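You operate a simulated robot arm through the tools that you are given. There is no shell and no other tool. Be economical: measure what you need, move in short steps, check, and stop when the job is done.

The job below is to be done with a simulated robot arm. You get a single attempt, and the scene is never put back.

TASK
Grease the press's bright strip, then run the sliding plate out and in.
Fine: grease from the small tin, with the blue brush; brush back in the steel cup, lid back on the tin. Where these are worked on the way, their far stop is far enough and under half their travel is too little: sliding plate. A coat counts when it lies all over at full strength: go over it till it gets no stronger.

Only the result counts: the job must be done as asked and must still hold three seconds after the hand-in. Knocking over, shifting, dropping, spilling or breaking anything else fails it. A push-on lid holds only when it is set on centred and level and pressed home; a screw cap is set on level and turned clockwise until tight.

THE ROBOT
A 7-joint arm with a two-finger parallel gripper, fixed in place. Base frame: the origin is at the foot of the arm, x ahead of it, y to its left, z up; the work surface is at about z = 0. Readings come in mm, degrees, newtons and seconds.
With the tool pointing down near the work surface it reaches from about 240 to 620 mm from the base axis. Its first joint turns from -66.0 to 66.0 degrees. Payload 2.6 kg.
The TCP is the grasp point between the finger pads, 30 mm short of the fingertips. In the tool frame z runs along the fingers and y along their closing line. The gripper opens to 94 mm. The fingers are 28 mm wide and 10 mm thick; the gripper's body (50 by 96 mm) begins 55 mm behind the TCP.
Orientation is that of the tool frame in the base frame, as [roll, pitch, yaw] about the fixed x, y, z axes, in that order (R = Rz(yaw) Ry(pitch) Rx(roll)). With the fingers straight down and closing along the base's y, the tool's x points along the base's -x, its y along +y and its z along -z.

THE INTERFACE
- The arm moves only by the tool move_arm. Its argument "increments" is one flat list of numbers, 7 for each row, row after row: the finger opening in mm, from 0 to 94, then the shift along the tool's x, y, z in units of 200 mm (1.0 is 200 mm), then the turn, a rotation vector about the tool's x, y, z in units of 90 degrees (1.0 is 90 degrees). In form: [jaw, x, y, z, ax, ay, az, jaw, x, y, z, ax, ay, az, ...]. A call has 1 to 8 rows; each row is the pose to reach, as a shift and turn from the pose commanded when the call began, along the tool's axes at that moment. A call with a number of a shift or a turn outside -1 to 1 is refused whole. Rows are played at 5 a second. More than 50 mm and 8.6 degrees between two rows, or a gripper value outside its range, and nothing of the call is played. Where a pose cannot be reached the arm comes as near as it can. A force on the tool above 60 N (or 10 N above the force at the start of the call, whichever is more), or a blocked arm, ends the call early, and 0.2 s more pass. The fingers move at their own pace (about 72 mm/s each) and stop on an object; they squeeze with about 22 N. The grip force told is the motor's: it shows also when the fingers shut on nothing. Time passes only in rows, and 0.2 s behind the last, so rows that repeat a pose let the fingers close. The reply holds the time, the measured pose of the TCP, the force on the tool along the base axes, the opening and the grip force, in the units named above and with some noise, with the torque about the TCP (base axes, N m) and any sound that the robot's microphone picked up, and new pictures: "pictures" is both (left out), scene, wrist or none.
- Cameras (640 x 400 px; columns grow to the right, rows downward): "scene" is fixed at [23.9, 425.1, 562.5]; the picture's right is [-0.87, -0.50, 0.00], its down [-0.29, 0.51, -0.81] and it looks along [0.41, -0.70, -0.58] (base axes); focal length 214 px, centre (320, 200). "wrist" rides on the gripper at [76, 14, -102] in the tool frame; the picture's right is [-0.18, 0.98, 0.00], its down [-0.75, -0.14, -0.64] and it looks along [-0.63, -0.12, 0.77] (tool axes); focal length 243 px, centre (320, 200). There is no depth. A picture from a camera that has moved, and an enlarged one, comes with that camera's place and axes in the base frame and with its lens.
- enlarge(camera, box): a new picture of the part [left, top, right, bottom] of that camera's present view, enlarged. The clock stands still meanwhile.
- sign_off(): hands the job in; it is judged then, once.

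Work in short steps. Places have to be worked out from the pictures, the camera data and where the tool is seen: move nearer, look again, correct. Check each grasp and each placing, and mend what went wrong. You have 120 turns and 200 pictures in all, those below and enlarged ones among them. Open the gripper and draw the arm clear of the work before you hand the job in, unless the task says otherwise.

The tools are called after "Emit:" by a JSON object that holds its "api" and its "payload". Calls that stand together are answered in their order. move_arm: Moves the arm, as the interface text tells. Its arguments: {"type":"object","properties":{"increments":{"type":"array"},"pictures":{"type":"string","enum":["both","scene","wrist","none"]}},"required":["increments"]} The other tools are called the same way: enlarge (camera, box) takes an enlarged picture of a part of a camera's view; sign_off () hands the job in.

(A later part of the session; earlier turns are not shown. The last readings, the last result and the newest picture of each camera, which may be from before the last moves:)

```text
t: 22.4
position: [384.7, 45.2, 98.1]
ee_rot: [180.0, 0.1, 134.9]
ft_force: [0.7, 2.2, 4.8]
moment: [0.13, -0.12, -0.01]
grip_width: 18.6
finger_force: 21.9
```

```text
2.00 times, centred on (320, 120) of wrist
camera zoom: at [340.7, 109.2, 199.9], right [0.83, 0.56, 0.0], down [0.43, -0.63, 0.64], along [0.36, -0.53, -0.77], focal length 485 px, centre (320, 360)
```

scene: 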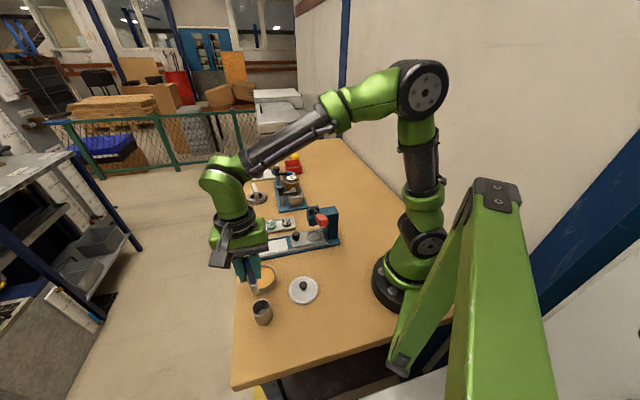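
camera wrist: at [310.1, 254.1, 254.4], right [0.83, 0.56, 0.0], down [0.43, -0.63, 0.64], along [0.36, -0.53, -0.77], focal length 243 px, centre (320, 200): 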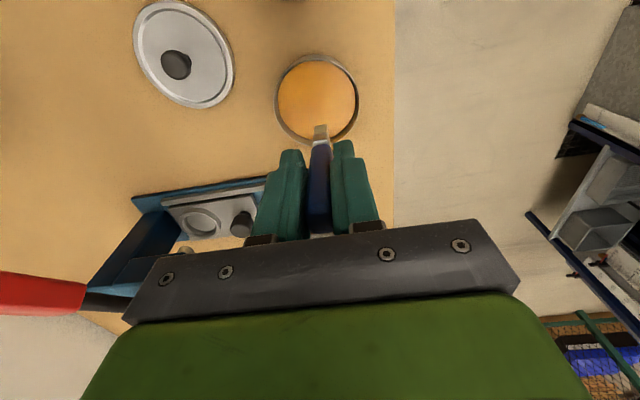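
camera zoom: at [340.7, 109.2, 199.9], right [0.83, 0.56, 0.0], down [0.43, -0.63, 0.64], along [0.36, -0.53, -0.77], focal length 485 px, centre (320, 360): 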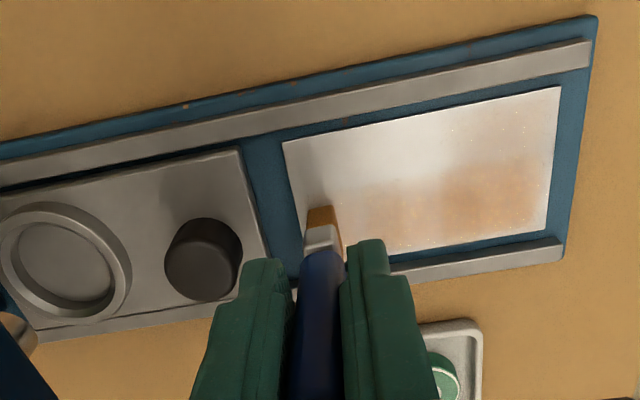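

The coat is a soft wide swath on the far half of the strip. I continue with tracks nearer the cup side, pressing 1 mm more.

Emit:
{"api": "move_arm", "payload": {"increments": [4, 0.05, -0.02, 0.005, 0, 0, 0, 4, 0.05, 0.1, 0.005, 0, 0, 0, 4, 0.05, 0.2, 0.005, 0, 0, 0, 4, 0.05, 0.3, 0.005, 0, 0, 0, 4, 0.05, 0.42, 0.005, 0, 0, 0, 4, 0.1, 0.42, 0.005, 0, 0, 0, 4, 0.1, 0.32, 0.005, 0, 0, 0, 4, 0.1, 0.21, 0.005, 0, 0, 0], "pictures": "none"}}

Emit:
{"api": "move_arm", "payload": {"increments": [4, 0, -0.1, 0, 0, 0, 0, 4, 0, -0.21, 0, 0, 0, 0, 4, 0, -0.23, 0, 0, 0, 0], "pictures": "none"}}

Emit:
{"api": "enlarge", "payload": {"camera": "scene", "box": [225, 190, 345, 270]}}

Emit:
{"api": "enlarge", "payload": {"camera": "wrist", "box": [160, 20, 480, 220]}}

```text
t: 24.1
position: [401.0, 90.7, 96.2]
ee_rot: [179.9, 0.0, 135.0]
ft_force: [2.5, 4.2, 12.8]
moment: [0.26, -0.23, 0.04]
grip_width: 18.1
finger_force: 22.1
```

```text
t: 24.9
position: [366.5, 56.2, 95.5]
ee_rot: [180.0, 0.1, 134.8]
ft_force: [2.0, 1.9, 7.8]
moment: [0.18, -0.2, -0.02]
grip_width: 18.3
finger_force: 21.8
```

```text
5.00 times, centred on (285, 230) of scene
camera zoom: at [23.9, 425.1, 562.5], right [-0.87, -0.5, 0.0], down [-0.29, 0.51, -0.81], along [0.41, -0.7, -0.58], focal length 1072 px, centre (495, 50)
```

zoom: 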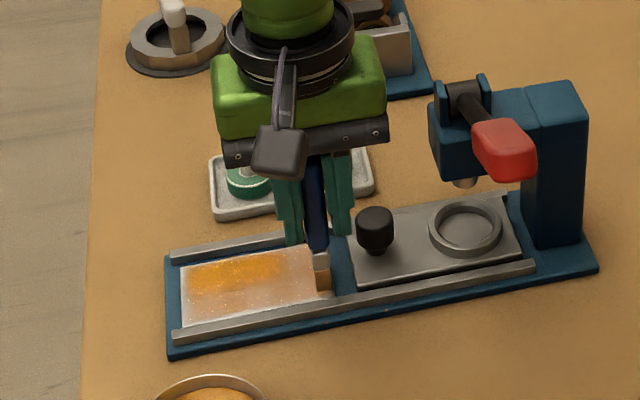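

```text
2.00 times, centred on (320, 120) of wrist
camera zoom: at [323.4, 119.8, 198.1], right [0.83, 0.56, 0.0], down [0.43, -0.63, 0.64], along [0.36, -0.53, -0.77], focal length 485 px, centre (320, 360)
```

zoom: 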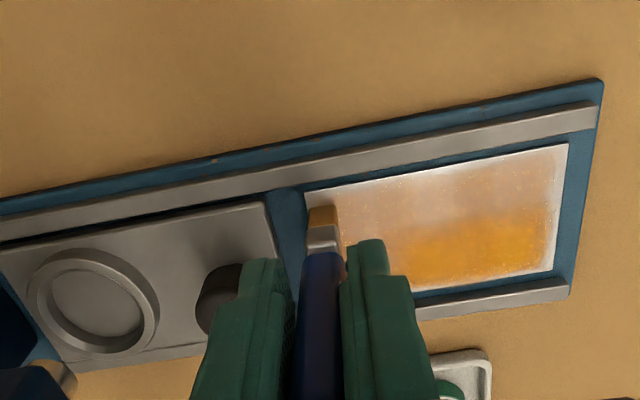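

Coverage is building; edges and the cup-side half are still thin. I do more tracks along the near edge and out to the outer end.

Emit:
{"api": "move_arm", "payload": {"increments": [4, 0.03, -0.02, 0, 0, 0, 0, 4, 0.03, 0.1, 0, 0, 0, 0, 4, 0.03, 0.22, 0, 0, 0, 0, 4, 0.03, 0.34, 0, 0, 0, 0, 4, 0.03, 0.46, 0, 0, 0, 0, 4, -0.05, 0.47, 0, 0, 0, 0, 4, -0.13, 0.47, 0, 0, 0, 0, 4, -0.15, 0.46, 0, 0, 0, 0], "pictures": "none"}}

Emit:
{"api": "move_arm", "payload": {"increments": [4, 0, -0.12, 0, 0, 0, 0, 4, 0, -0.24, 0, 0, 0, 0, 4, 0, -0.36, 0, 0, 0, 0, 4, 0, -0.48, 0, 0, 0, 0, 4, 0.08, -0.48, 0, 0, 0, 0, 4, 0.16, -0.48, 0, 0, 0, 0], "pictures": "none"}}

Emit:
{"api": "enlarge", "payload": {"camera": "scene", "box": [225, 190, 345, 270]}}

Emit:
{"api": "enlarge", "payload": {"camera": "wrist", "box": [160, 20, 480, 220]}}

```text
t: 26.8
position: [454.8, 100.4, 95.0]
ee_rot: [180.0, 0.0, 135.0]
ft_force: [0.5, 2.1, 5.1]
moment: [0.19, 0.05, -0.01]
grip_width: 18.3
finger_force: 22.5
```

```text
t: 28.1
position: [362.8, 53.7, 95.1]
ee_rot: [180.0, 0.0, 134.9]
ft_force: [-0.8, -0.7, -0.7]
moment: [-0.02, 0.01, 0.0]
grip_width: 18.2
finger_force: 22.2
```

```text
5.00 times, centred on (285, 230) of scene
camera zoom: at [24.0, 425.1, 562.5], right [-0.87, -0.5, 0.0], down [-0.29, 0.51, -0.81], along [0.41, -0.7, -0.58], focal length 1072 px, centre (495, 50)
```

zoom: 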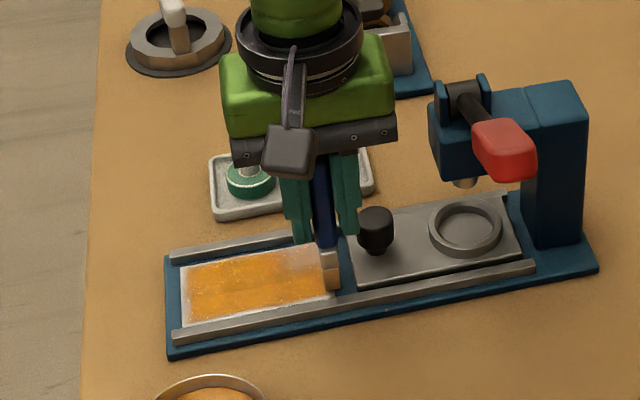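

```text
2.00 times, centred on (320, 120) of wrist
camera zoom: at [319.4, 117.1, 198.5], right [0.83, 0.56, 0.0], down [0.43, -0.63, 0.64], along [0.36, -0.53, -0.77], focal length 485 px, centre (320, 360)
```

zoom: 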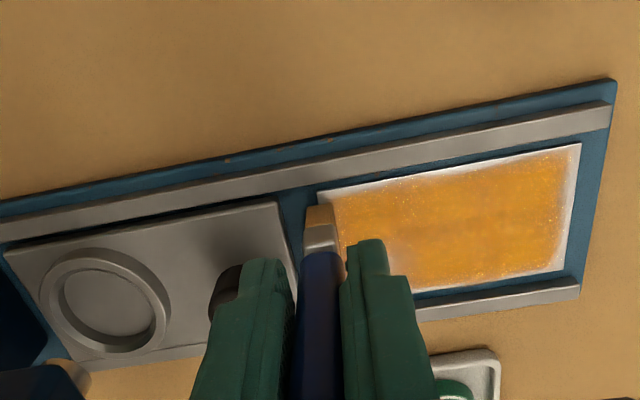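

Most of it is coated now. Edges and the inner end remain, and the bristles look pale, so I go back for more grease.

Emit:
{"api": "move_arm", "payload": {"increments": [4, 0, 0, -0.15, 0, 0, 0, 4, 0, 0, -0.34, 0, 0, 0, 4, 0.15, 0.12, -0.34, 0, 0, 0, 4, 0.3, 0.25, -0.34, 0, 0, 0, 4, 0.42, 0.36, -0.34, 0, 0, 0, 4, 0.5265, 0.449, -0.34, 0, 0, 0, 4, 0.5265, 0.449, -0.22, 0, 0, 0], "pictures": "none"}}

Emit:
{"api": "enlarge", "payload": {"camera": "scene", "box": [225, 190, 345, 290]}}

Emit:
{"api": "enlarge", "payload": {"camera": "wrist", "box": [240, 70, 400, 190]}}

```text
t: 29.8
position: [354.0, 193.0, 140.8]
ee_rot: [-180.0, 0.0, 134.9]
ft_force: [0.2, -0.4, -0.1]
moment: [0.02, 0.0, 0.02]
grip_width: 17.8
finger_force: 22.1
```

```text
4.00 times, centred on (285, 240) of scene
camera zoom: at [23.9, 425.1, 562.5], right [-0.87, -0.5, 0.0], down [-0.29, 0.51, -0.81], along [0.41, -0.7, -0.58], focal length 858 px, centre (460, 40)
```

zoom: 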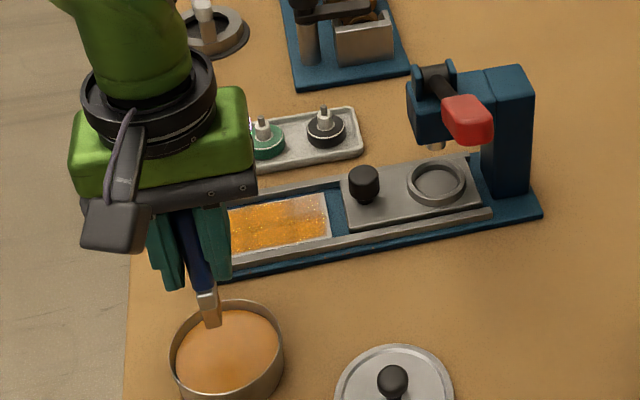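

```text
3.33 times, centred on (320, 130) of wrist
camera zoom: at [308.7, 256.8, 243.7], right [0.83, 0.56, 0.0], down [0.43, -0.63, 0.64], along [0.36, -0.53, -0.77], focal length 809 px, centre (320, 433)
```

zoom: 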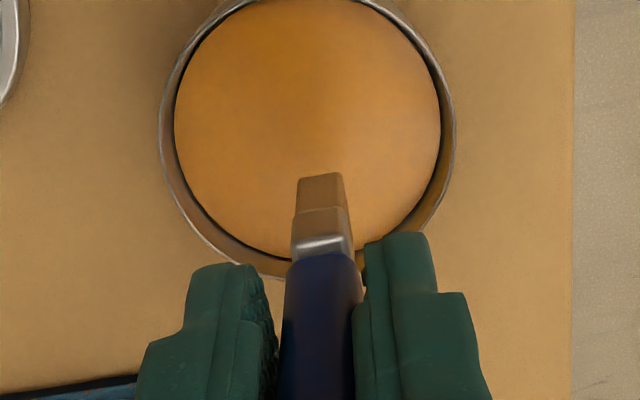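

Bristles are empty. Dipping as before (TCP ≈112), then lifting.

Emit:
{"api": "move_arm", "payload": {"increments": [4, 0, 0, 0.1, 0, 0, 0, 4, 0, 0, 0.146, 0, 0, 0, 4, 0, 0, 0.146, 0, 0, 0, 4, 0, 0, 0.05, 0, 0, 0, 4, 0, 0, -0.1, 0, 0, 0], "pictures": "none"}}

Emit:
{"api": "enlarge", "payload": {"camera": "wrist", "box": [240, 70, 400, 190]}}

Emit:
{"api": "enlarge", "payload": {"camera": "scene", "box": [245, 220, 305, 260]}}

```text
t: 30.9
position: [351.4, 192.6, 161.6]
ee_rot: [179.9, 0.1, 135.0]
ft_force: [0.1, 1.0, -0.9]
moment: [0.0, -0.02, -0.03]
grip_width: 18.2
finger_force: 22.1
```

```text
3.33 times, centred on (320, 130) of wrist
camera zoom: at [308.1, 256.0, 264.3], right [0.83, 0.56, 0.0], down [0.43, -0.63, 0.64], along [0.36, -0.53, -0.77], focal length 809 px, centre (320, 433)
```

zoom: 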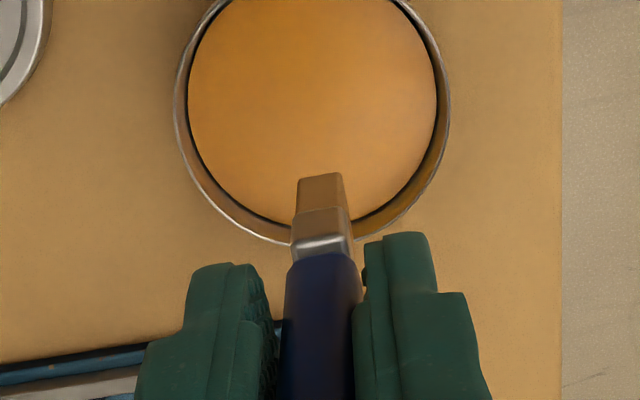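

```text
10.00 times, centred on (275, 240) of scene
camera zoom: at [24.0, 425.1, 562.5], right [-0.87, -0.5, 0.0], down [-0.29, 0.51, -0.81], along [0.41, -0.7, -0.58], focal length 2145 px, centre (770, -200)
```

zoom: 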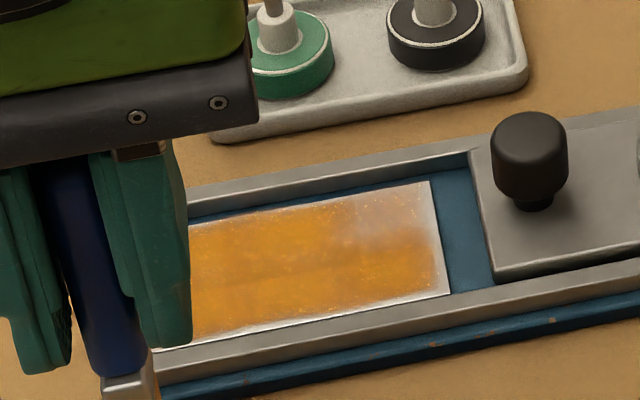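

The bristles weren't reloaded; the brush has slid up in the grip by some mm. I dip deeper, watching the force.

Emit:
{"api": "move_arm", "payload": {"increments": [4, 0, 0, 0.15, 0, 0, 0, 4, 0, 0, 0.24, 0, 0, 0, 4, 0, 0, 0.265, 0, 0, 0, 4, 0, 0, 0.275, 0, 0, 0, 4, 0, 0, 0.275, 0, 0, 0], "pictures": "none"}}

Emit:
{"api": "enlarge", "payload": {"camera": "wrist", "box": [240, 70, 400, 190]}}

```text
t: 32.1
position: [355.8, 192.8, 105.5]
ee_rot: [179.8, 0.2, 134.8]
ft_force: [0.0, -3.8, 16.4]
moment: [-0.31, 0.06, 0.0]
grip_width: 18.5
finger_force: 22.1
```

```text
3.33 times, centred on (320, 130) of wrist
camera zoom: at [309.8, 256.2, 208.3], right [0.83, 0.56, 0.0], down [0.43, -0.63, 0.64], along [0.36, -0.53, -0.77], focal length 809 px, centre (320, 433)
```

zoom: 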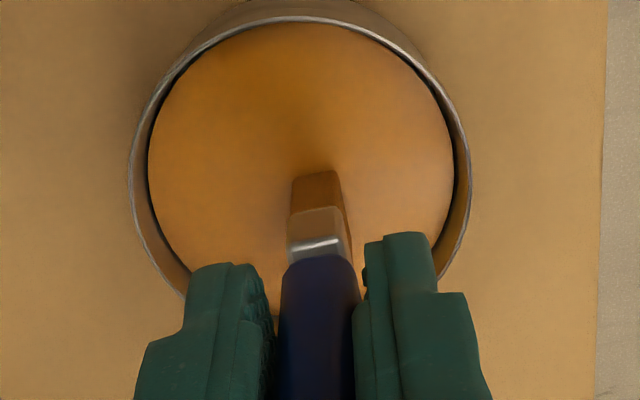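

16 N in the grease again, 7 mm lower than before. I lift out and carry it to the strip's inner end.

Emit:
{"api": "move_arm", "payload": {"increments": [4, 0, 0, -0.12, 0, 0, 0, 4, 0, 0, -0.24, 0, 0, 0, 4, -0.13, -0.11, -0.24, 0, 0, 0, 4, -0.26, -0.22, -0.24, 0, 0, 0, 4, -0.39, -0.34, -0.24, 0, 0, 0, 4, -0.5035, -0.443, -0.2, 0, 0, 0, 4, -0.5035, -0.443, -0.05, 0, 0, 0], "pictures": "none"}}

Emit:
{"api": "enlarge", "payload": {"camera": "wrist", "box": [160, 20, 480, 220]}}

Emit:
{"api": "enlarge", "payload": {"camera": "scene", "box": [235, 205, 315, 265]}}

```text
t: 33.8
position: [361.8, 58.8, 113.7]
ee_rot: [180.0, 0.1, 134.9]
ft_force: [0.6, 0.5, -1.0]
moment: [0.03, -0.01, 0.01]
grip_width: 18.3
finger_force: 21.8
```

```text
2.00 times, centred on (320, 120) of wrist
camera zoom: at [316.9, 122.7, 216.9], right [0.83, 0.56, 0.0], down [0.43, -0.63, 0.64], along [0.36, -0.53, -0.77], focal length 485 px, centre (320, 360)
```

zoom: 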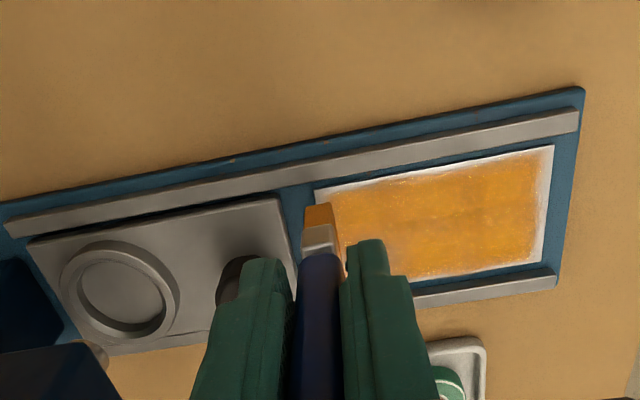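

```text
6.67 times, centred on (275, 235) of scene
camera zoom: at [23.9, 425.1, 562.5], right [-0.87, -0.5, 0.0], down [-0.29, 0.51, -0.81], along [0.41, -0.7, -0.58], focal length 1430 px, centre (620, -33)
```

zoom: 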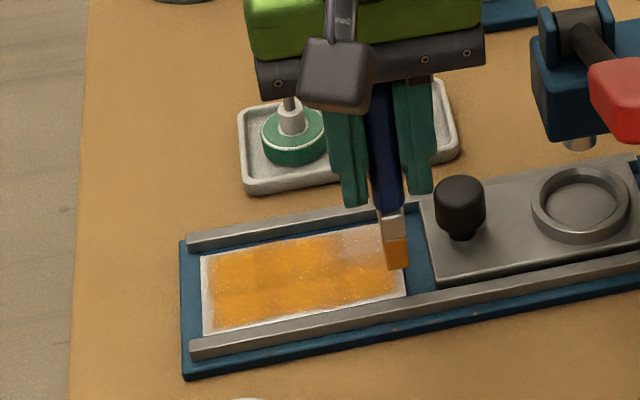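

Loaded. I press down at the inner end (command z≈90) and sweep across it to the far edge.

Emit:
{"api": "move_arm", "payload": {"increments": [4, 0, 0, 0.08, 0, 0, 0, 4, 0, 0, 0.112, 0, 0, 0, 4, 0, 0, 0.12, 0, 0, 0, 4, -0.08, 0, 0.12, 0, 0, 0, 4, -0.16, 0, 0.12, 0, 0, 0, 4, -0.235, 0, 0.12, 0, 0, 0], "pictures": "none"}}

Emit:
{"api": "enlarge", "payload": {"camera": "wrist", "box": [160, 20, 480, 220]}}

Emit:
{"api": "enlarge", "payload": {"camera": "scene", "box": [235, 205, 315, 265]}}

```text
t: 35.1
position: [393.4, 26.8, 89.6]
ee_rot: [-180.0, 0.0, 135.0]
ft_force: [-2.8, 5.2, 6.8]
moment: [0.39, 0.19, 0.02]
grip_width: 18.7
finger_force: 22.2
```

```text
2.00 times, centred on (320, 120) of wrist
camera zoom: at [350.3, 89.2, 192.7], right [0.83, 0.56, 0.0], down [0.43, -0.63, 0.64], along [0.36, -0.53, -0.77], focal length 485 px, centre (320, 360)
```

zoom: 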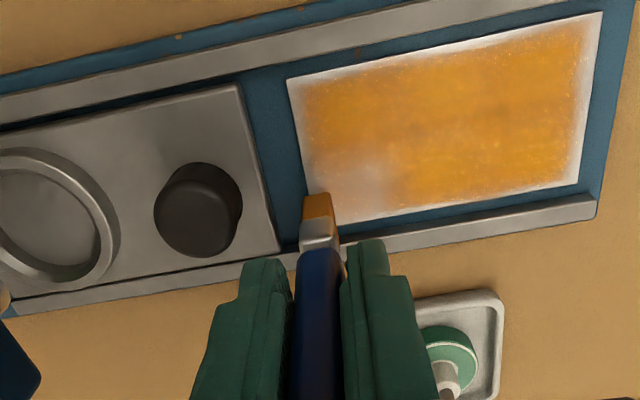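

```text
6.67 times, centred on (275, 235) of scene
camera zoom: at [23.9, 425.1, 562.5], right [-0.87, -0.5, 0.0], down [-0.29, 0.51, -0.81], along [0.41, -0.7, -0.58], focal length 1430 px, centre (620, -33)
```

zoom: 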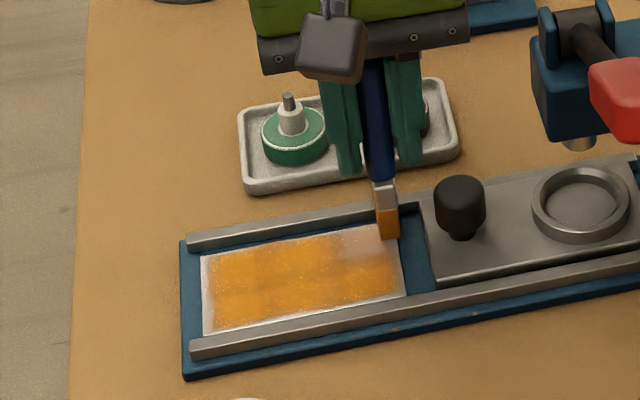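

The tip was just off the strip's inner edge. I shift 7 mm outward and sweep back across.

Emit:
{"api": "move_arm", "payload": {"increments": [4, 0, 0.035, 0.003, 0, 0, 0, 4, 0.08, 0.035, 0.003, 0, 0, 0, 4, 0.16, 0.035, 0.003, 0, 0, 0, 4, 0.235, 0.035, 0.003, 0, 0, 0, 4, 0.16, 0.035, 0.003, 0, 0, 0, 4, 0.08, 0.035, 0.003, 0, 0, 0, 4, 0, 0.035, 0.003, 0, 0, 0], "pictures": "none"}}

Emit:
{"api": "enlarge", "payload": {"camera": "wrist", "box": [160, 20, 480, 220]}}

Emit:
{"api": "enlarge", "payload": {"camera": "scene", "box": [235, 205, 315, 265]}}

```text
t: 36.8
position: [399.3, 29.3, 89.6]
ee_rot: [180.0, 0.0, 134.9]
ft_force: [0.4, -1.4, 0.0]
moment: [-0.02, 0.04, -0.02]
grip_width: 18.2
finger_force: 21.5
```

```text
2.00 times, centred on (320, 120) of wrist
camera zoom: at [355.4, 93.5, 192.5], right [0.83, 0.56, 0.0], down [0.43, -0.63, 0.64], along [0.36, -0.53, -0.77], focal length 485 px, centre (320, 360)
```

zoom: 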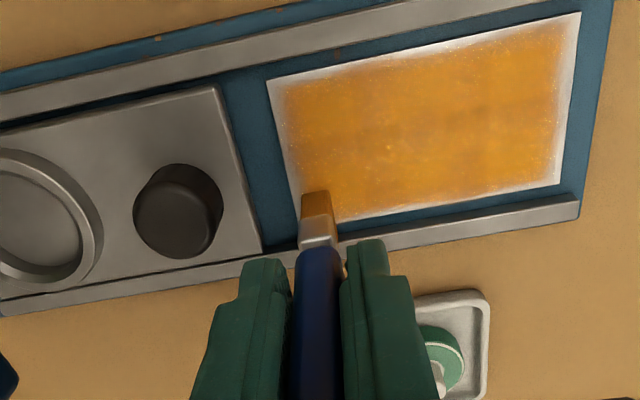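

```text
6.67 times, centred on (275, 235) of scene
camera zoom: at [23.9, 425.1, 562.5], right [-0.87, -0.5, 0.0], down [-0.29, 0.51, -0.81], along [0.41, -0.7, -0.58], focal length 1430 px, centre (620, -33)
```

zoom: 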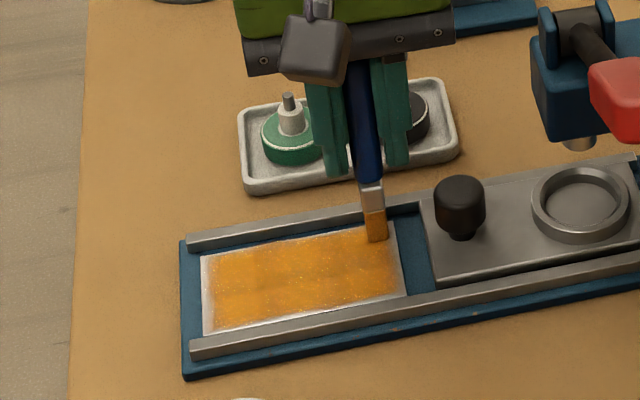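

Inner end is now coated. Next I run along the far edge, then across the outer end, pressing 2 mm more.

Emit:
{"api": "move_arm", "payload": {"increments": [4, 0, 0, 0.01, 0, 0, 0, 4, 0, 0.1, 0.01, 0, 0, 0, 4, 0, 0.2, 0.01, 0, 0, 0, 4, 0, 0.3, 0.01, 0, 0, 0, 4, 0, 0.4, 0.01, 0, 0, 0, 4, 0, 0.47, 0.01, 0, 0, 0, 4, 0.07, 0.47, 0.01, 0, 0, 0, 4, 0.14, 0.47, 0.01, 0, 0, 0], "pictures": "none"}}

Emit:
{"api": "move_arm", "payload": {"increments": [4, 0.07, 0, 0, 0, 0, 0, 4, 0.105, 0, 0, 0, 0, 0, 4, 0.105, -0.1, 0, 0, 0, 0, 4, 0.105, -0.2, 0, 0, 0, 0], "pictures": "none"}}

Emit:
{"api": "enlarge", "payload": {"camera": "wrist", "box": [160, 20, 480, 220]}}

Emit:
{"api": "enlarge", "payload": {"camera": "scene", "box": [235, 205, 315, 265]}}

```text
t: 38.5
position: [446.2, 116.7, 89.2]
ee_rot: [179.9, 0.1, 134.9]
ft_force: [3.4, -2.2, 9.8]
moment: [-0.23, -0.23, 0.05]
grip_width: 18.2
finger_force: 22.0
```

```text
t: 39.5
position: [402.3, 103.7, 87.8]
ee_rot: [-180.0, 0.0, 134.9]
ft_force: [4.9, -1.8, 2.2]
moment: [-0.1, -0.4, 0.04]
grip_width: 18.1
finger_force: 21.9
```

```text
2.00 times, centred on (320, 120) of wrist
camera zoom: at [358.5, 166.5, 190.8], right [0.83, 0.56, 0.0], down [0.43, -0.63, 0.64], along [0.36, -0.53, -0.77], focal length 485 px, centre (320, 360)
```

zoom: 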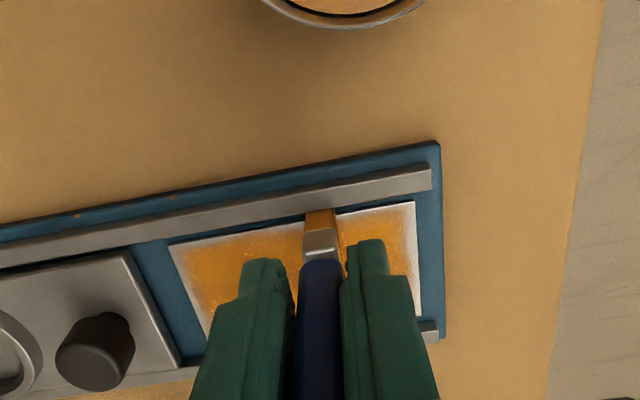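

```text
6.67 times, centred on (275, 235) of scene
camera zoom: at [23.9, 425.1, 562.5], right [-0.87, -0.5, 0.0], down [-0.29, 0.51, -0.81], along [0.41, -0.7, -0.58], focal length 1430 px, centre (620, -33)
```

zoom: 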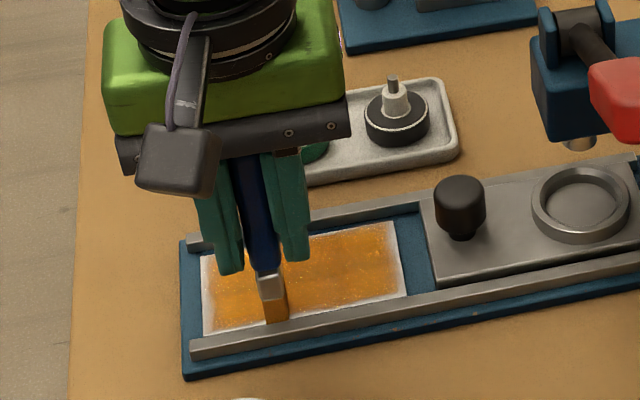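

The tip touches the near rail. I ease off 3 mm and finish the near edge, then lift to view.

Emit:
{"api": "move_arm", "payload": {"increments": [4, -0.015, -0.1, 0.003, 0, 0, 0, 4, -0.015, -0.2, 0.003, 0, 0, 0, 4, -0.015, -0.26, 0.003, 0, 0, 0, 4, -0.015, -0.15, 0.003, 0, 0, 0, 4, -0.015, 0, 0.003, 0, 0, 0, 4, -0.015, 0.1, 0.003, 0, 0, 0, 4, -0.015, 0.21, 0.003, 0, 0, 0, 4, -0.015, 0.21, -0.2, 0, 0, 0], "pictures": "none"}}

Emit:
{"api": "move_arm", "payload": {"increments": [4, 0.12, 0, -0.15, 0, 0, 0, 4, 0.3, 0, -0.15, 0, 0, 0], "pictures": "none"}}

Emit:
{"api": "enlarge", "payload": {"camera": "wrist", "box": [160, 20, 480, 220]}}

Emit:
{"api": "enlarge", "payload": {"camera": "scene", "box": [240, 215, 300, 260]}}

```text
t: 41.4
position: [434.2, 129.8, 125.5]
ee_rot: [-179.9, 0.1, 134.9]
ft_force: [0.9, 0.3, -0.5]
moment: [-0.01, -0.03, 0.0]
grip_width: 18.3
finger_force: 22.5
```

```text
t: 42.0
position: [393.0, 175.3, 155.9]
ee_rot: [-180.0, 0.1, 134.8]
ft_force: [-0.6, -0.1, -0.9]
moment: [0.01, 0.0, 0.0]
grip_width: 18.1
finger_force: 22.2
```

```text
2.00 times, centred on (320, 120) of wrist
camera zoom: at [349.8, 238.4, 259.5], right [0.83, 0.56, 0.0], down [0.43, -0.63, 0.64], along [0.36, -0.53, -0.77], focal length 485 px, centre (320, 360)
```

zoom: 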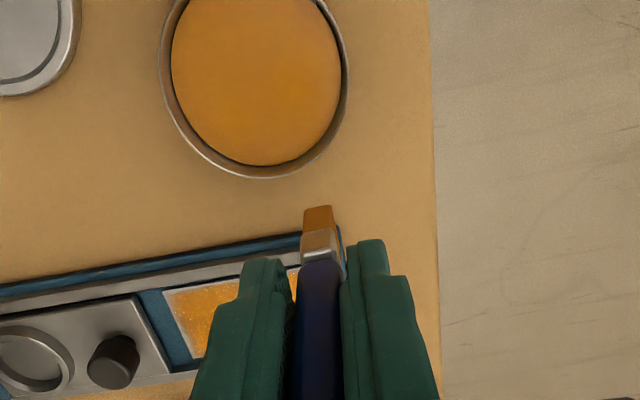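

```text
8.89 times, centred on (270, 238) of scene
camera zoom: at [24.0, 425.1, 562.5], right [-0.87, -0.5, 0.0], down [-0.29, 0.51, -0.81], along [0.41, -0.7, -0.58], focal length 1906 px, centre (764, -133)
```

zoom: 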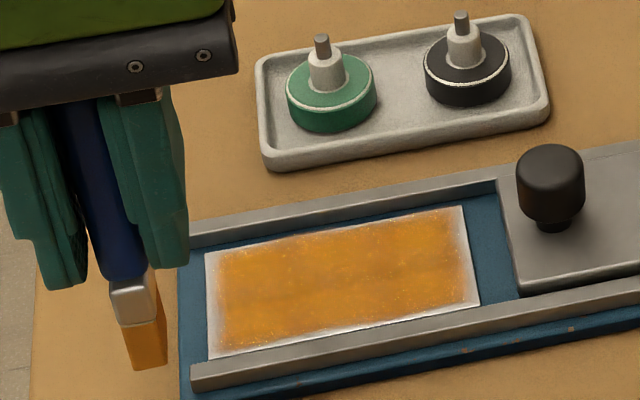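

Tip is essentially under the TCP, so my edge strokes at |u|>50, |v|>27 ran off the strip. I do a perimeter at u=±46, v=±23, starting at the outer near corner.

Emit:
{"api": "move_arm", "payload": {"increments": [4, -0.2, -0.04, 0.1, 0, 0, 0, 4, -0.3205, -0.0635, 0.2, 0, 0, 0, 4, -0.3205, -0.0635, 0.3, 0, 0, 0, 4, -0.3205, -0.0635, 0.347, 0, 0, 0, 4, -0.39, -0.0635, 0.347, 0, 0, 0, 4, -0.47, -0.0635, 0.347, 0, 0, 0, 4, -0.55, -0.0635, 0.347, 0, 0, 0], "pictures": "none"}}

Emit:
{"api": "enlarge", "payload": {"camera": "wrist", "box": [160, 20, 480, 220]}}

Emit:
{"api": "enlarge", "payload": {"camera": "scene", "box": [240, 215, 300, 260]}}

```text
t: 43.5
position: [460.3, 86.7, 85.8]
ee_rot: [-179.9, -0.2, 135.0]
ft_force: [-5.5, 4.6, -1.8]
moment: [0.37, 0.37, -0.03]
grip_width: 18.3
finger_force: 21.9
```

```text
2.00 times, centred on (320, 120) of wrist
camera zoom: at [417.2, 151.1, 190.7], right [0.83, 0.56, 0.0], down [0.43, -0.63, 0.64], along [0.36, -0.53, -0.77], focal length 485 px, centre (320, 360)
```

zoom: 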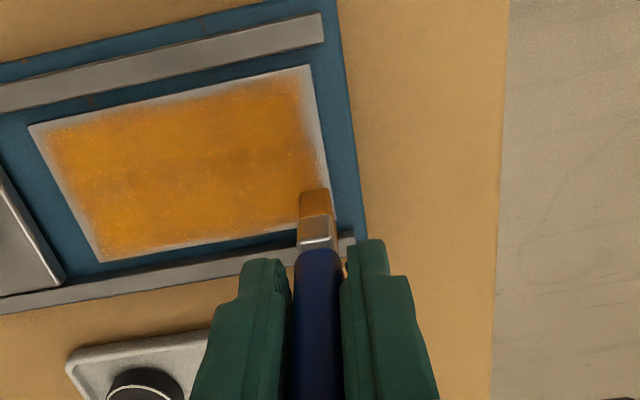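

```text
8.89 times, centred on (270, 238) of scene
camera zoom: at [23.9, 425.1, 562.5], right [-0.87, -0.5, 0.0], down [-0.29, 0.51, -0.81], along [0.41, -0.7, -0.58], focal length 1906 px, centre (764, -133)
```

zoom: 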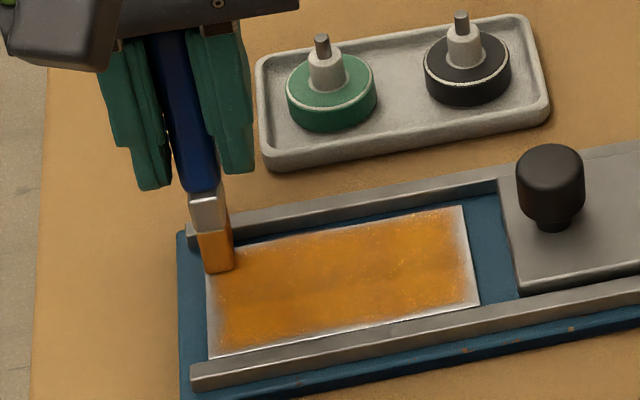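

The tip rides against the far rail and normal force is nil. I back off 4 mm and press a little lower to find contact again.

Emit:
{"api": "move_arm", "payload": {"increments": [4, 0.02, 0, 0, 0, 0, 0, 4, 0.02, 0, 0.008, 0, 0, 0], "pictures": "none"}}

```text
t: 44.1
position: [459.0, 88.7, 85.6]
ee_rot: [180.0, 0.1, 134.9]
ft_force: [-0.4, -0.1, -0.8]
moment: [-0.01, 0.02, 0.02]
grip_width: 18.0
finger_force: 22.3
```

Emit:
{"api": "move_arm", "payload": {"increments": [4, 0, 0, 0.008, 0, 0, 0, 4, 0, 0, 0.016, 0, 0, 0], "pictures": "none"}}

Emit:
{"api": "enlarge", "payload": {"camera": "wrist", "box": [240, 70, 400, 190]}}

Emit:
{"api": "enlarge", "payload": {"camera": "scene", "box": [240, 210, 280, 250]}}

```text
t: 44.8
position: [458.9, 89.6, 84.6]
ee_rot: [179.8, 0.3, 134.9]
ft_force: [-0.9, -1.8, 17.3]
moment: [-0.22, -0.03, -0.05]
grip_width: 18.2
finger_force: 22.2
```

```text
3.33 times, centred on (320, 130) of wrist
camera zoom: at [415.2, 152.1, 187.3], right [0.83, 0.56, 0.0], down [0.43, -0.63, 0.65], along [0.37, -0.53, -0.76], focal length 809 px, centre (320, 433)
```

zoom: 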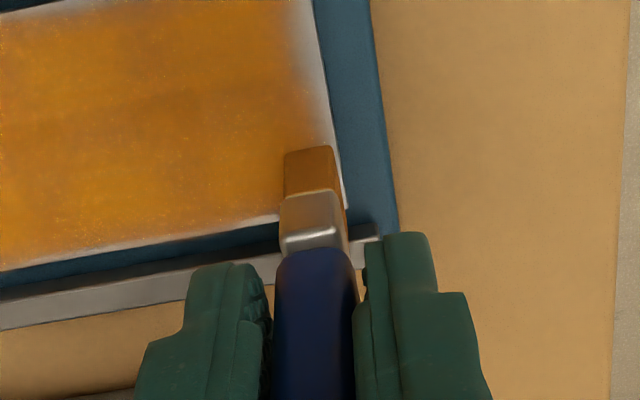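

```text
10.00 times, centred on (260, 230) of scene
camera zoom: at [23.9, 425.1, 562.5], right [-0.87, -0.5, 0.0], down [-0.29, 0.51, -0.81], along [0.41, -0.7, -0.58], focal length 2145 px, centre (920, -100)
```

zoom: 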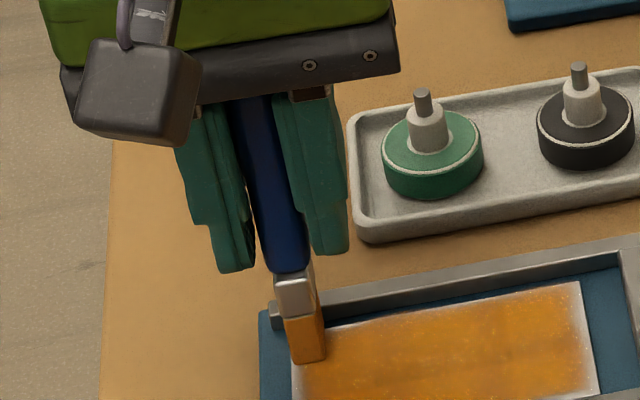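

Contact regained (17 N), and the bristle edge lines up with the strip's outer end. I sweep across the outer end, then back along the near edge.

Emit:
{"api": "move_arm", "payload": {"increments": [4, 0.06, 0.006, 0, 0, 0, 0, 4, 0.12, 0.006, 0, 0, 0, 0, 4, 0.18, 0.006, 0, 0, 0, 0, 4, 0.22, 0.006, 0, 0, 0, 0], "pictures": "none"}}

Emit:
{"api": "enlarge", "payload": {"camera": "wrist", "box": [160, 20, 480, 220]}}

Emit:
{"api": "enlarge", "payload": {"camera": "scene", "box": [240, 215, 300, 260]}}

```text
t: 45.8
position: [428.6, 121.3, 83.9]
ee_rot: [180.0, 0.1, 134.9]
ft_force: [6.0, -4.8, 5.8]
moment: [-0.34, -0.42, 0.02]
grip_width: 18.4
finger_force: 22.0
```

```text
2.00 times, centred on (320, 120) of wrist
camera zoom: at [384.1, 185.1, 186.2], right [0.83, 0.56, 0.0], down [0.43, -0.63, 0.64], along [0.36, -0.53, -0.77], focal length 485 px, centre (320, 360)
```

zoom: 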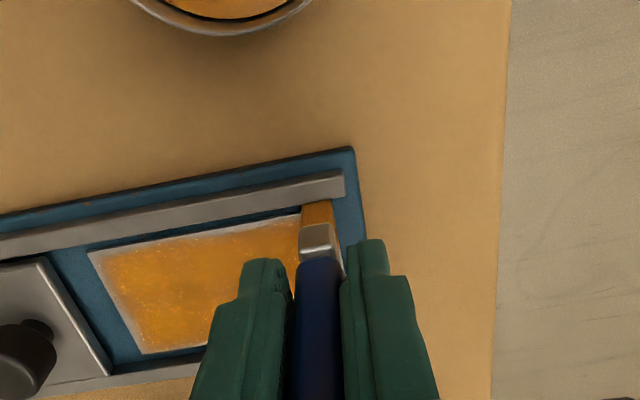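

```text
8.89 times, centred on (270, 238) of scene
camera zoom: at [23.9, 425.1, 562.5], right [-0.87, -0.5, 0.0], down [-0.29, 0.51, -0.81], along [0.41, -0.7, -0.58], focal length 1906 px, centre (764, -133)
```

zoom: 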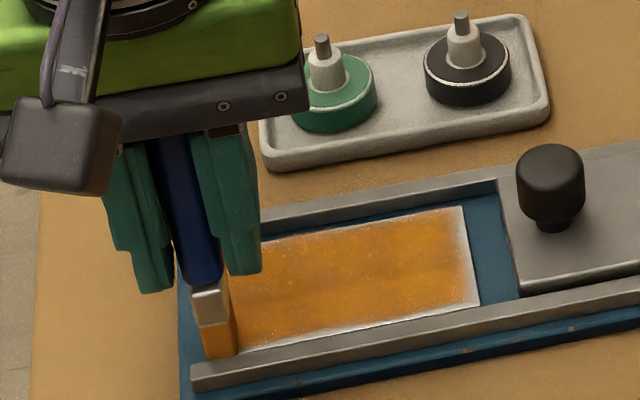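

At the near rail now. I back off 2 mm and run along the near edge to the inner end.

Emit:
{"api": "move_arm", "payload": {"increments": [4, -0.012, 0, 0.004, 0, 0, 0, 4, -0.012, -0.1, 0.004, 0, 0, 0, 4, -0.012, -0.2, 0.004, 0, 0, 0, 4, -0.012, -0.3, 0.004, 0, 0, 0, 4, -0.012, -0.4, 0.004, 0, 0, 0, 4, -0.012, -0.45, 0.004, 0, 0, 0], "pictures": "none"}}

Emit:
{"api": "enlarge", "payload": {"camera": "wrist", "box": [160, 20, 480, 220]}}

Emit:
{"api": "enlarge", "payload": {"camera": "scene", "box": [240, 215, 300, 260]}}

```text
t: 47.1
position: [365.9, 56.2, 83.1]
ee_rot: [179.9, 0.2, 134.9]
ft_force: [1.9, 3.7, 11.8]
moment: [0.14, -0.3, 0.03]
grip_width: 18.0
finger_force: 21.5
```

```text
2.00 times, centred on (320, 120) of wrist
camera zoom: at [322.6, 120.2, 186.0], right [0.83, 0.56, 0.0], down [0.43, -0.63, 0.64], along [0.36, -0.53, -0.77], focal length 485 px, centre (320, 360)
```

zoom: 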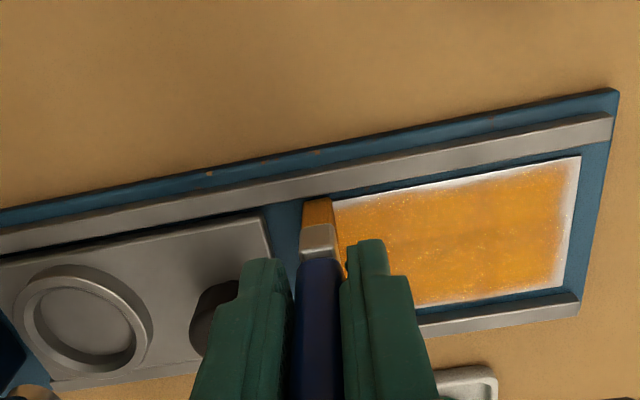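

```text
8.89 times, centred on (270, 238) of scene
camera zoom: at [23.9, 425.1, 562.5], right [-0.87, -0.5, 0.0], down [-0.29, 0.51, -0.81], along [0.41, -0.7, -0.58], focal length 1906 px, centre (764, -133)
```

zoom: 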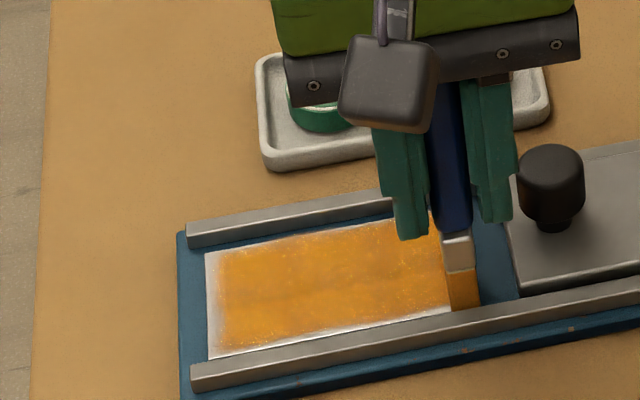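

I sweep across the inner end, then lift away to see the edges clearly.

Emit:
{"api": "move_arm", "payload": {"increments": [4, -0.06, -0.005, 0.003, 0, 0, 0, 4, -0.12, -0.005, 0.003, 0, 0, 0, 4, -0.18, -0.005, 0.003, 0, 0, 0, 4, -0.21, -0.005, 0.003, 0, 0, 0, 4, -0.21, 0.1, 0.003, 0, 0, 0, 4, -0.21, 0.2, 0.003, 0, 0, 0, 4, -0.21, 0.3, 0.003, 0, 0, 0, 4, -0.21, 0.4, 0.003, 0, 0, 0], "pictures": "none"}}

Emit:
{"api": "move_arm", "payload": {"increments": [4, 0, 0.06, 0, 0, 0, 0, 4, 0, 0.06, -0.2, 0, 0, 0, 4, 0, 0.06, -0.4, 0, 0, 0, 4, 0.2, 0.06, -0.4, 0, 0, 0, 4, 0.4, 0.1, -0.4, 0, 0, 0, 4, 0.55, 0.1, -0.4, 0, 0, 0], "pictures": "none"}}

Emit:
{"api": "enlarge", "payload": {"camera": "wrist", "box": [160, 20, 480, 220]}}

Emit:
{"api": "enlarge", "payload": {"camera": "scene", "box": [254, 226, 298, 258]}}

```text
t: 49.0
position: [451.7, 83.8, 82.1]
ee_rot: [-180.0, 0.1, 134.9]
ft_force: [-0.1, -0.1, 0.2]
moment: [0.01, 0.03, -0.05]
grip_width: 18.3
finger_force: 22.5
```

```text
t: 50.4
position: [388.6, 176.3, 162.5]
ee_rot: [-180.0, 0.1, 134.8]
ft_force: [0.0, 1.5, -0.5]
moment: [0.03, -0.03, 0.0]
grip_width: 18.0
finger_force: 22.0
```

```text
2.00 times, centred on (320, 120) of wrist
camera zoom: at [345.4, 239.6, 265.2], right [0.83, 0.56, 0.0], down [0.43, -0.63, 0.64], along [0.36, -0.53, -0.77], focal length 485 px, centre (320, 360)
```

zoom: 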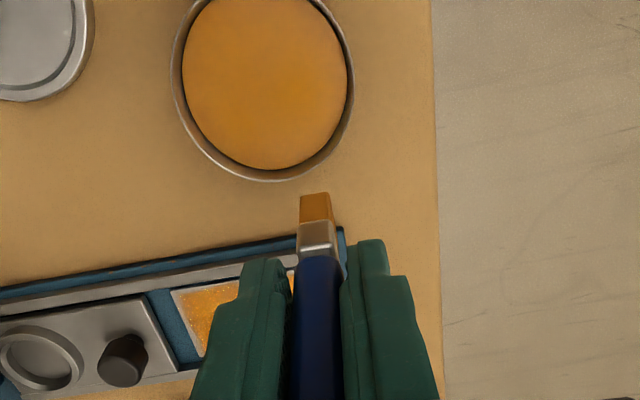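

```text
12.50 times, centred on (276, 242) of scene
camera zoom: at [24.0, 425.1, 562.5], right [-0.87, -0.5, 0.0], down [-0.29, 0.51, -0.81], along [0.41, -0.7, -0.58], focal length 2681 px, centre (870, -325)
```

zoom: 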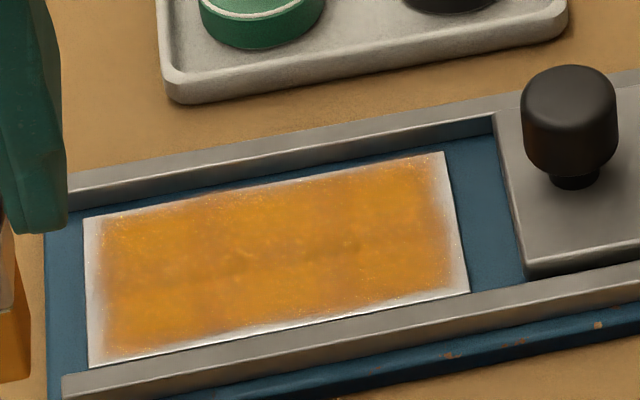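

An even ~3–4 mm pale margin remains around. I make another sure-contact pass over the outer end to see if it fills in.

Emit:
{"api": "move_arm", "payload": {"increments": [4, -0.2, -0.02, 0, 0, 0, 0, 4, -0.4, -0.04, 0.05, 0, 0, 0, 4, -0.555, -0.0463, 0.15, 0, 0, 0, 4, -0.555, -0.0463, 0.3, 0, 0, 0, 4, -0.555, -0.0463, 0.39, 0, 0, 0, 4, -0.555, -0.0463, 0.4, 0, 0, 0], "pictures": "none"}}

Emit:
{"api": "enlarge", "payload": {"camera": "wrist", "box": [240, 70, 400, 190]}}

Emit:
{"api": "enlarge", "payload": {"camera": "scene", "box": [245, 215, 289, 255]}}

```text
t: 51.8
position: [460.5, 89.5, 80.5]
ee_rot: [180.0, 0.0, 134.9]
ft_force: [-0.6, -0.3, -0.2]
moment: [0.02, 0.02, 0.0]
grip_width: 18.1
finger_force: 21.9
```

```text
3.33 times, centred on (320, 130) of wrist
camera zoom: at [417.5, 153.8, 184.0], right [0.83, 0.56, 0.0], down [0.43, -0.63, 0.64], along [0.36, -0.53, -0.77], focal length 809 px, centre (320, 433)
```

zoom: 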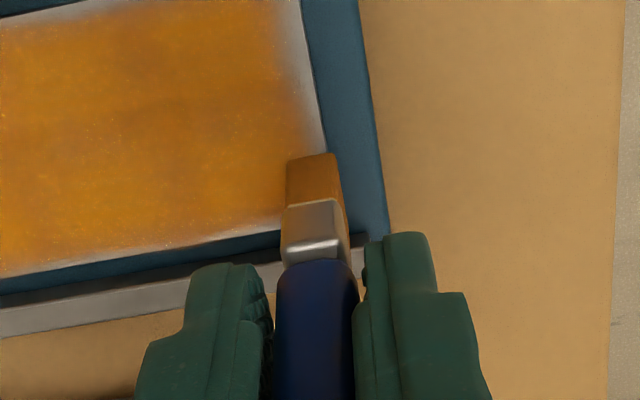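

```text
10.00 times, centred on (267, 235) of scene
camera zoom: at [24.0, 425.1, 562.5], right [-0.87, -0.5, 0.0], down [-0.29, 0.51, -0.81], along [0.41, -0.7, -0.58], focal length 2145 px, centre (850, -150)
```

zoom: 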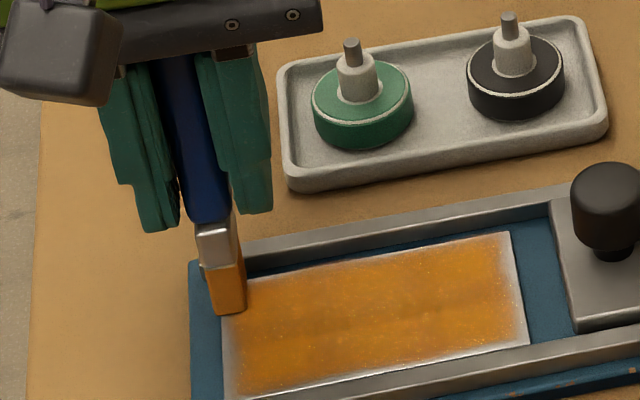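

Tip is ~3.5 mm inside the outer end but not touching. Lowering 2 mm.

Emit:
{"api": "move_arm", "payload": {"increments": [4, 0.015, 0, 0.006, 0, 0, 0, 4, 0.015, 0, 0.012, 0, 0, 0], "pictures": "none"}}

```text
t: 52.4
position: [460.2, 91.1, 80.9]
ee_rot: [179.8, 0.3, 134.9]
ft_force: [1.3, -1.7, 11.0]
moment: [-0.22, -0.18, 0.02]
grip_width: 18.2
finger_force: 22.0
```

Contact 11 N. Sweeping across the outer end with slightly growing press.

Emit:
{"api": "move_arm", "payload": {"increments": [4, 0.05, 0, 0.002, 0, 0, 0, 4, 0.1, 0, 0.003, 0, 0, 0, 4, 0.15, 0, 0.004, 0, 0, 0, 4, 0.2, 0, 0.005, 0, 0, 0], "pictures": "none"}}

Emit:
{"api": "enlarge", "payload": {"camera": "wrist", "box": [240, 70, 400, 190]}}

Emit:
{"api": "enlarge", "payload": {"camera": "scene", "box": [250, 222, 298, 258]}}

```text
t: 53.4
position: [429.8, 120.9, 79.9]
ee_rot: [179.8, 0.1, 134.9]
ft_force: [2.9, -3.8, 13.0]
moment: [-0.35, -0.27, -0.02]
grip_width: 18.0
finger_force: 21.7
```

```text
3.33 times, centred on (320, 130) of wrist
camera zoom: at [386.4, 183.5, 181.5], right [0.83, 0.56, 0.0], down [0.43, -0.63, 0.64], along [0.36, -0.53, -0.77], focal length 809 px, centre (320, 433)
```

zoom: 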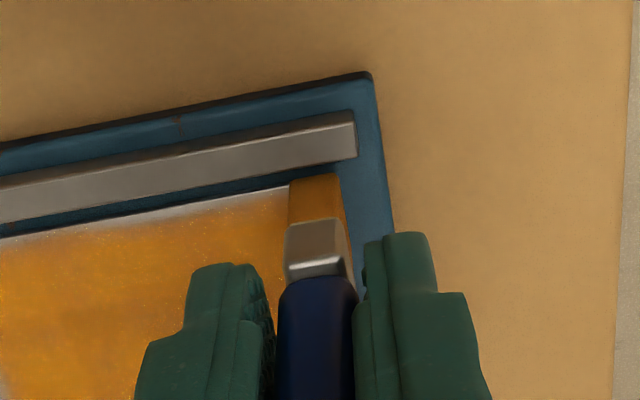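

```text
11.11 times, centred on (274, 240) of scene
camera zoom: at [23.9, 425.1, 562.5], right [-0.87, -0.5, 0.0], down [-0.29, 0.51, -0.81], along [0.41, -0.7, -0.58], focal length 2383 px, centre (831, -244)
```

zoom: 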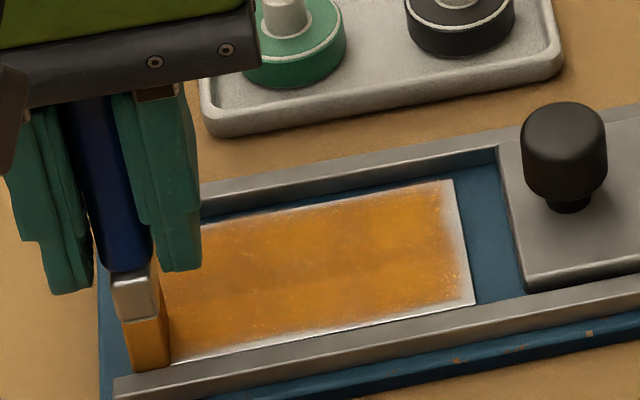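

Good contact (13 N) right at the near edge. Running inward along that edge.

Emit:
{"api": "move_arm", "payload": {"increments": [4, 0, -0.08, 0.002, 0, 0, 0, 4, 0, -0.16, 0.004, 0, 0, 0, 4, 0, -0.24, 0.006, 0, 0, 0, 4, 0, -0.32, 0.008, 0, 0, 0, 4, 0, -0.4, 0.01, 0, 0, 0, 4, 0, -0.45, 0.011, 0, 0, 0], "pictures": "none"}}

Emit:
{"api": "enlarge", "payload": {"camera": "wrist", "box": [300, 50, 460, 170]}}

Emit:
{"api": "enlarge", "payload": {"camera": "scene", "box": [250, 222, 298, 258]}}

```text
t: 54.8
position: [367.7, 56.0, 76.6]
ee_rot: [179.9, 0.1, 134.7]
ft_force: [4.1, 3.9, 15.8]
moment: [0.05, -0.38, 0.08]
grip_width: 18.5
finger_force: 21.9
```

```text
3.33 times, centred on (380, 110) of wrist
camera zoom: at [322.4, 119.8, 180.0], right [0.83, 0.56, 0.0], down [0.43, -0.63, 0.64], along [0.36, -0.53, -0.77], focal length 809 px, centre (120, 500)
```

zoom: 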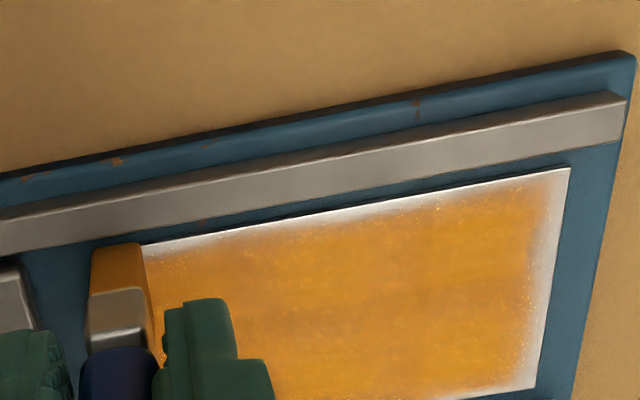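

```text
11.11 times, centred on (274, 240) of scene
camera zoom: at [23.9, 425.1, 562.5], right [-0.87, -0.5, 0.0], down [-0.29, 0.51, -0.81], along [0.41, -0.7, -0.58], focal length 2383 px, centre (831, -244)
```

zoom: 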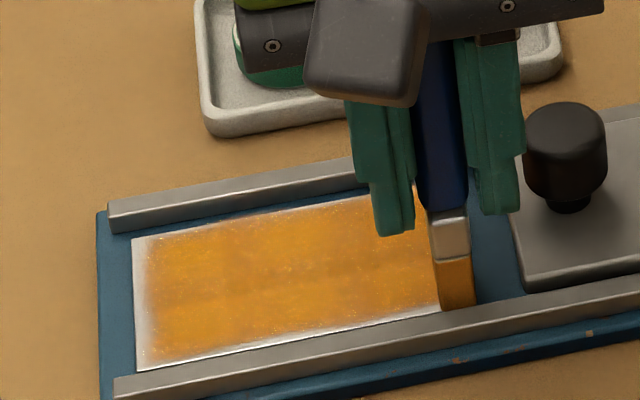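

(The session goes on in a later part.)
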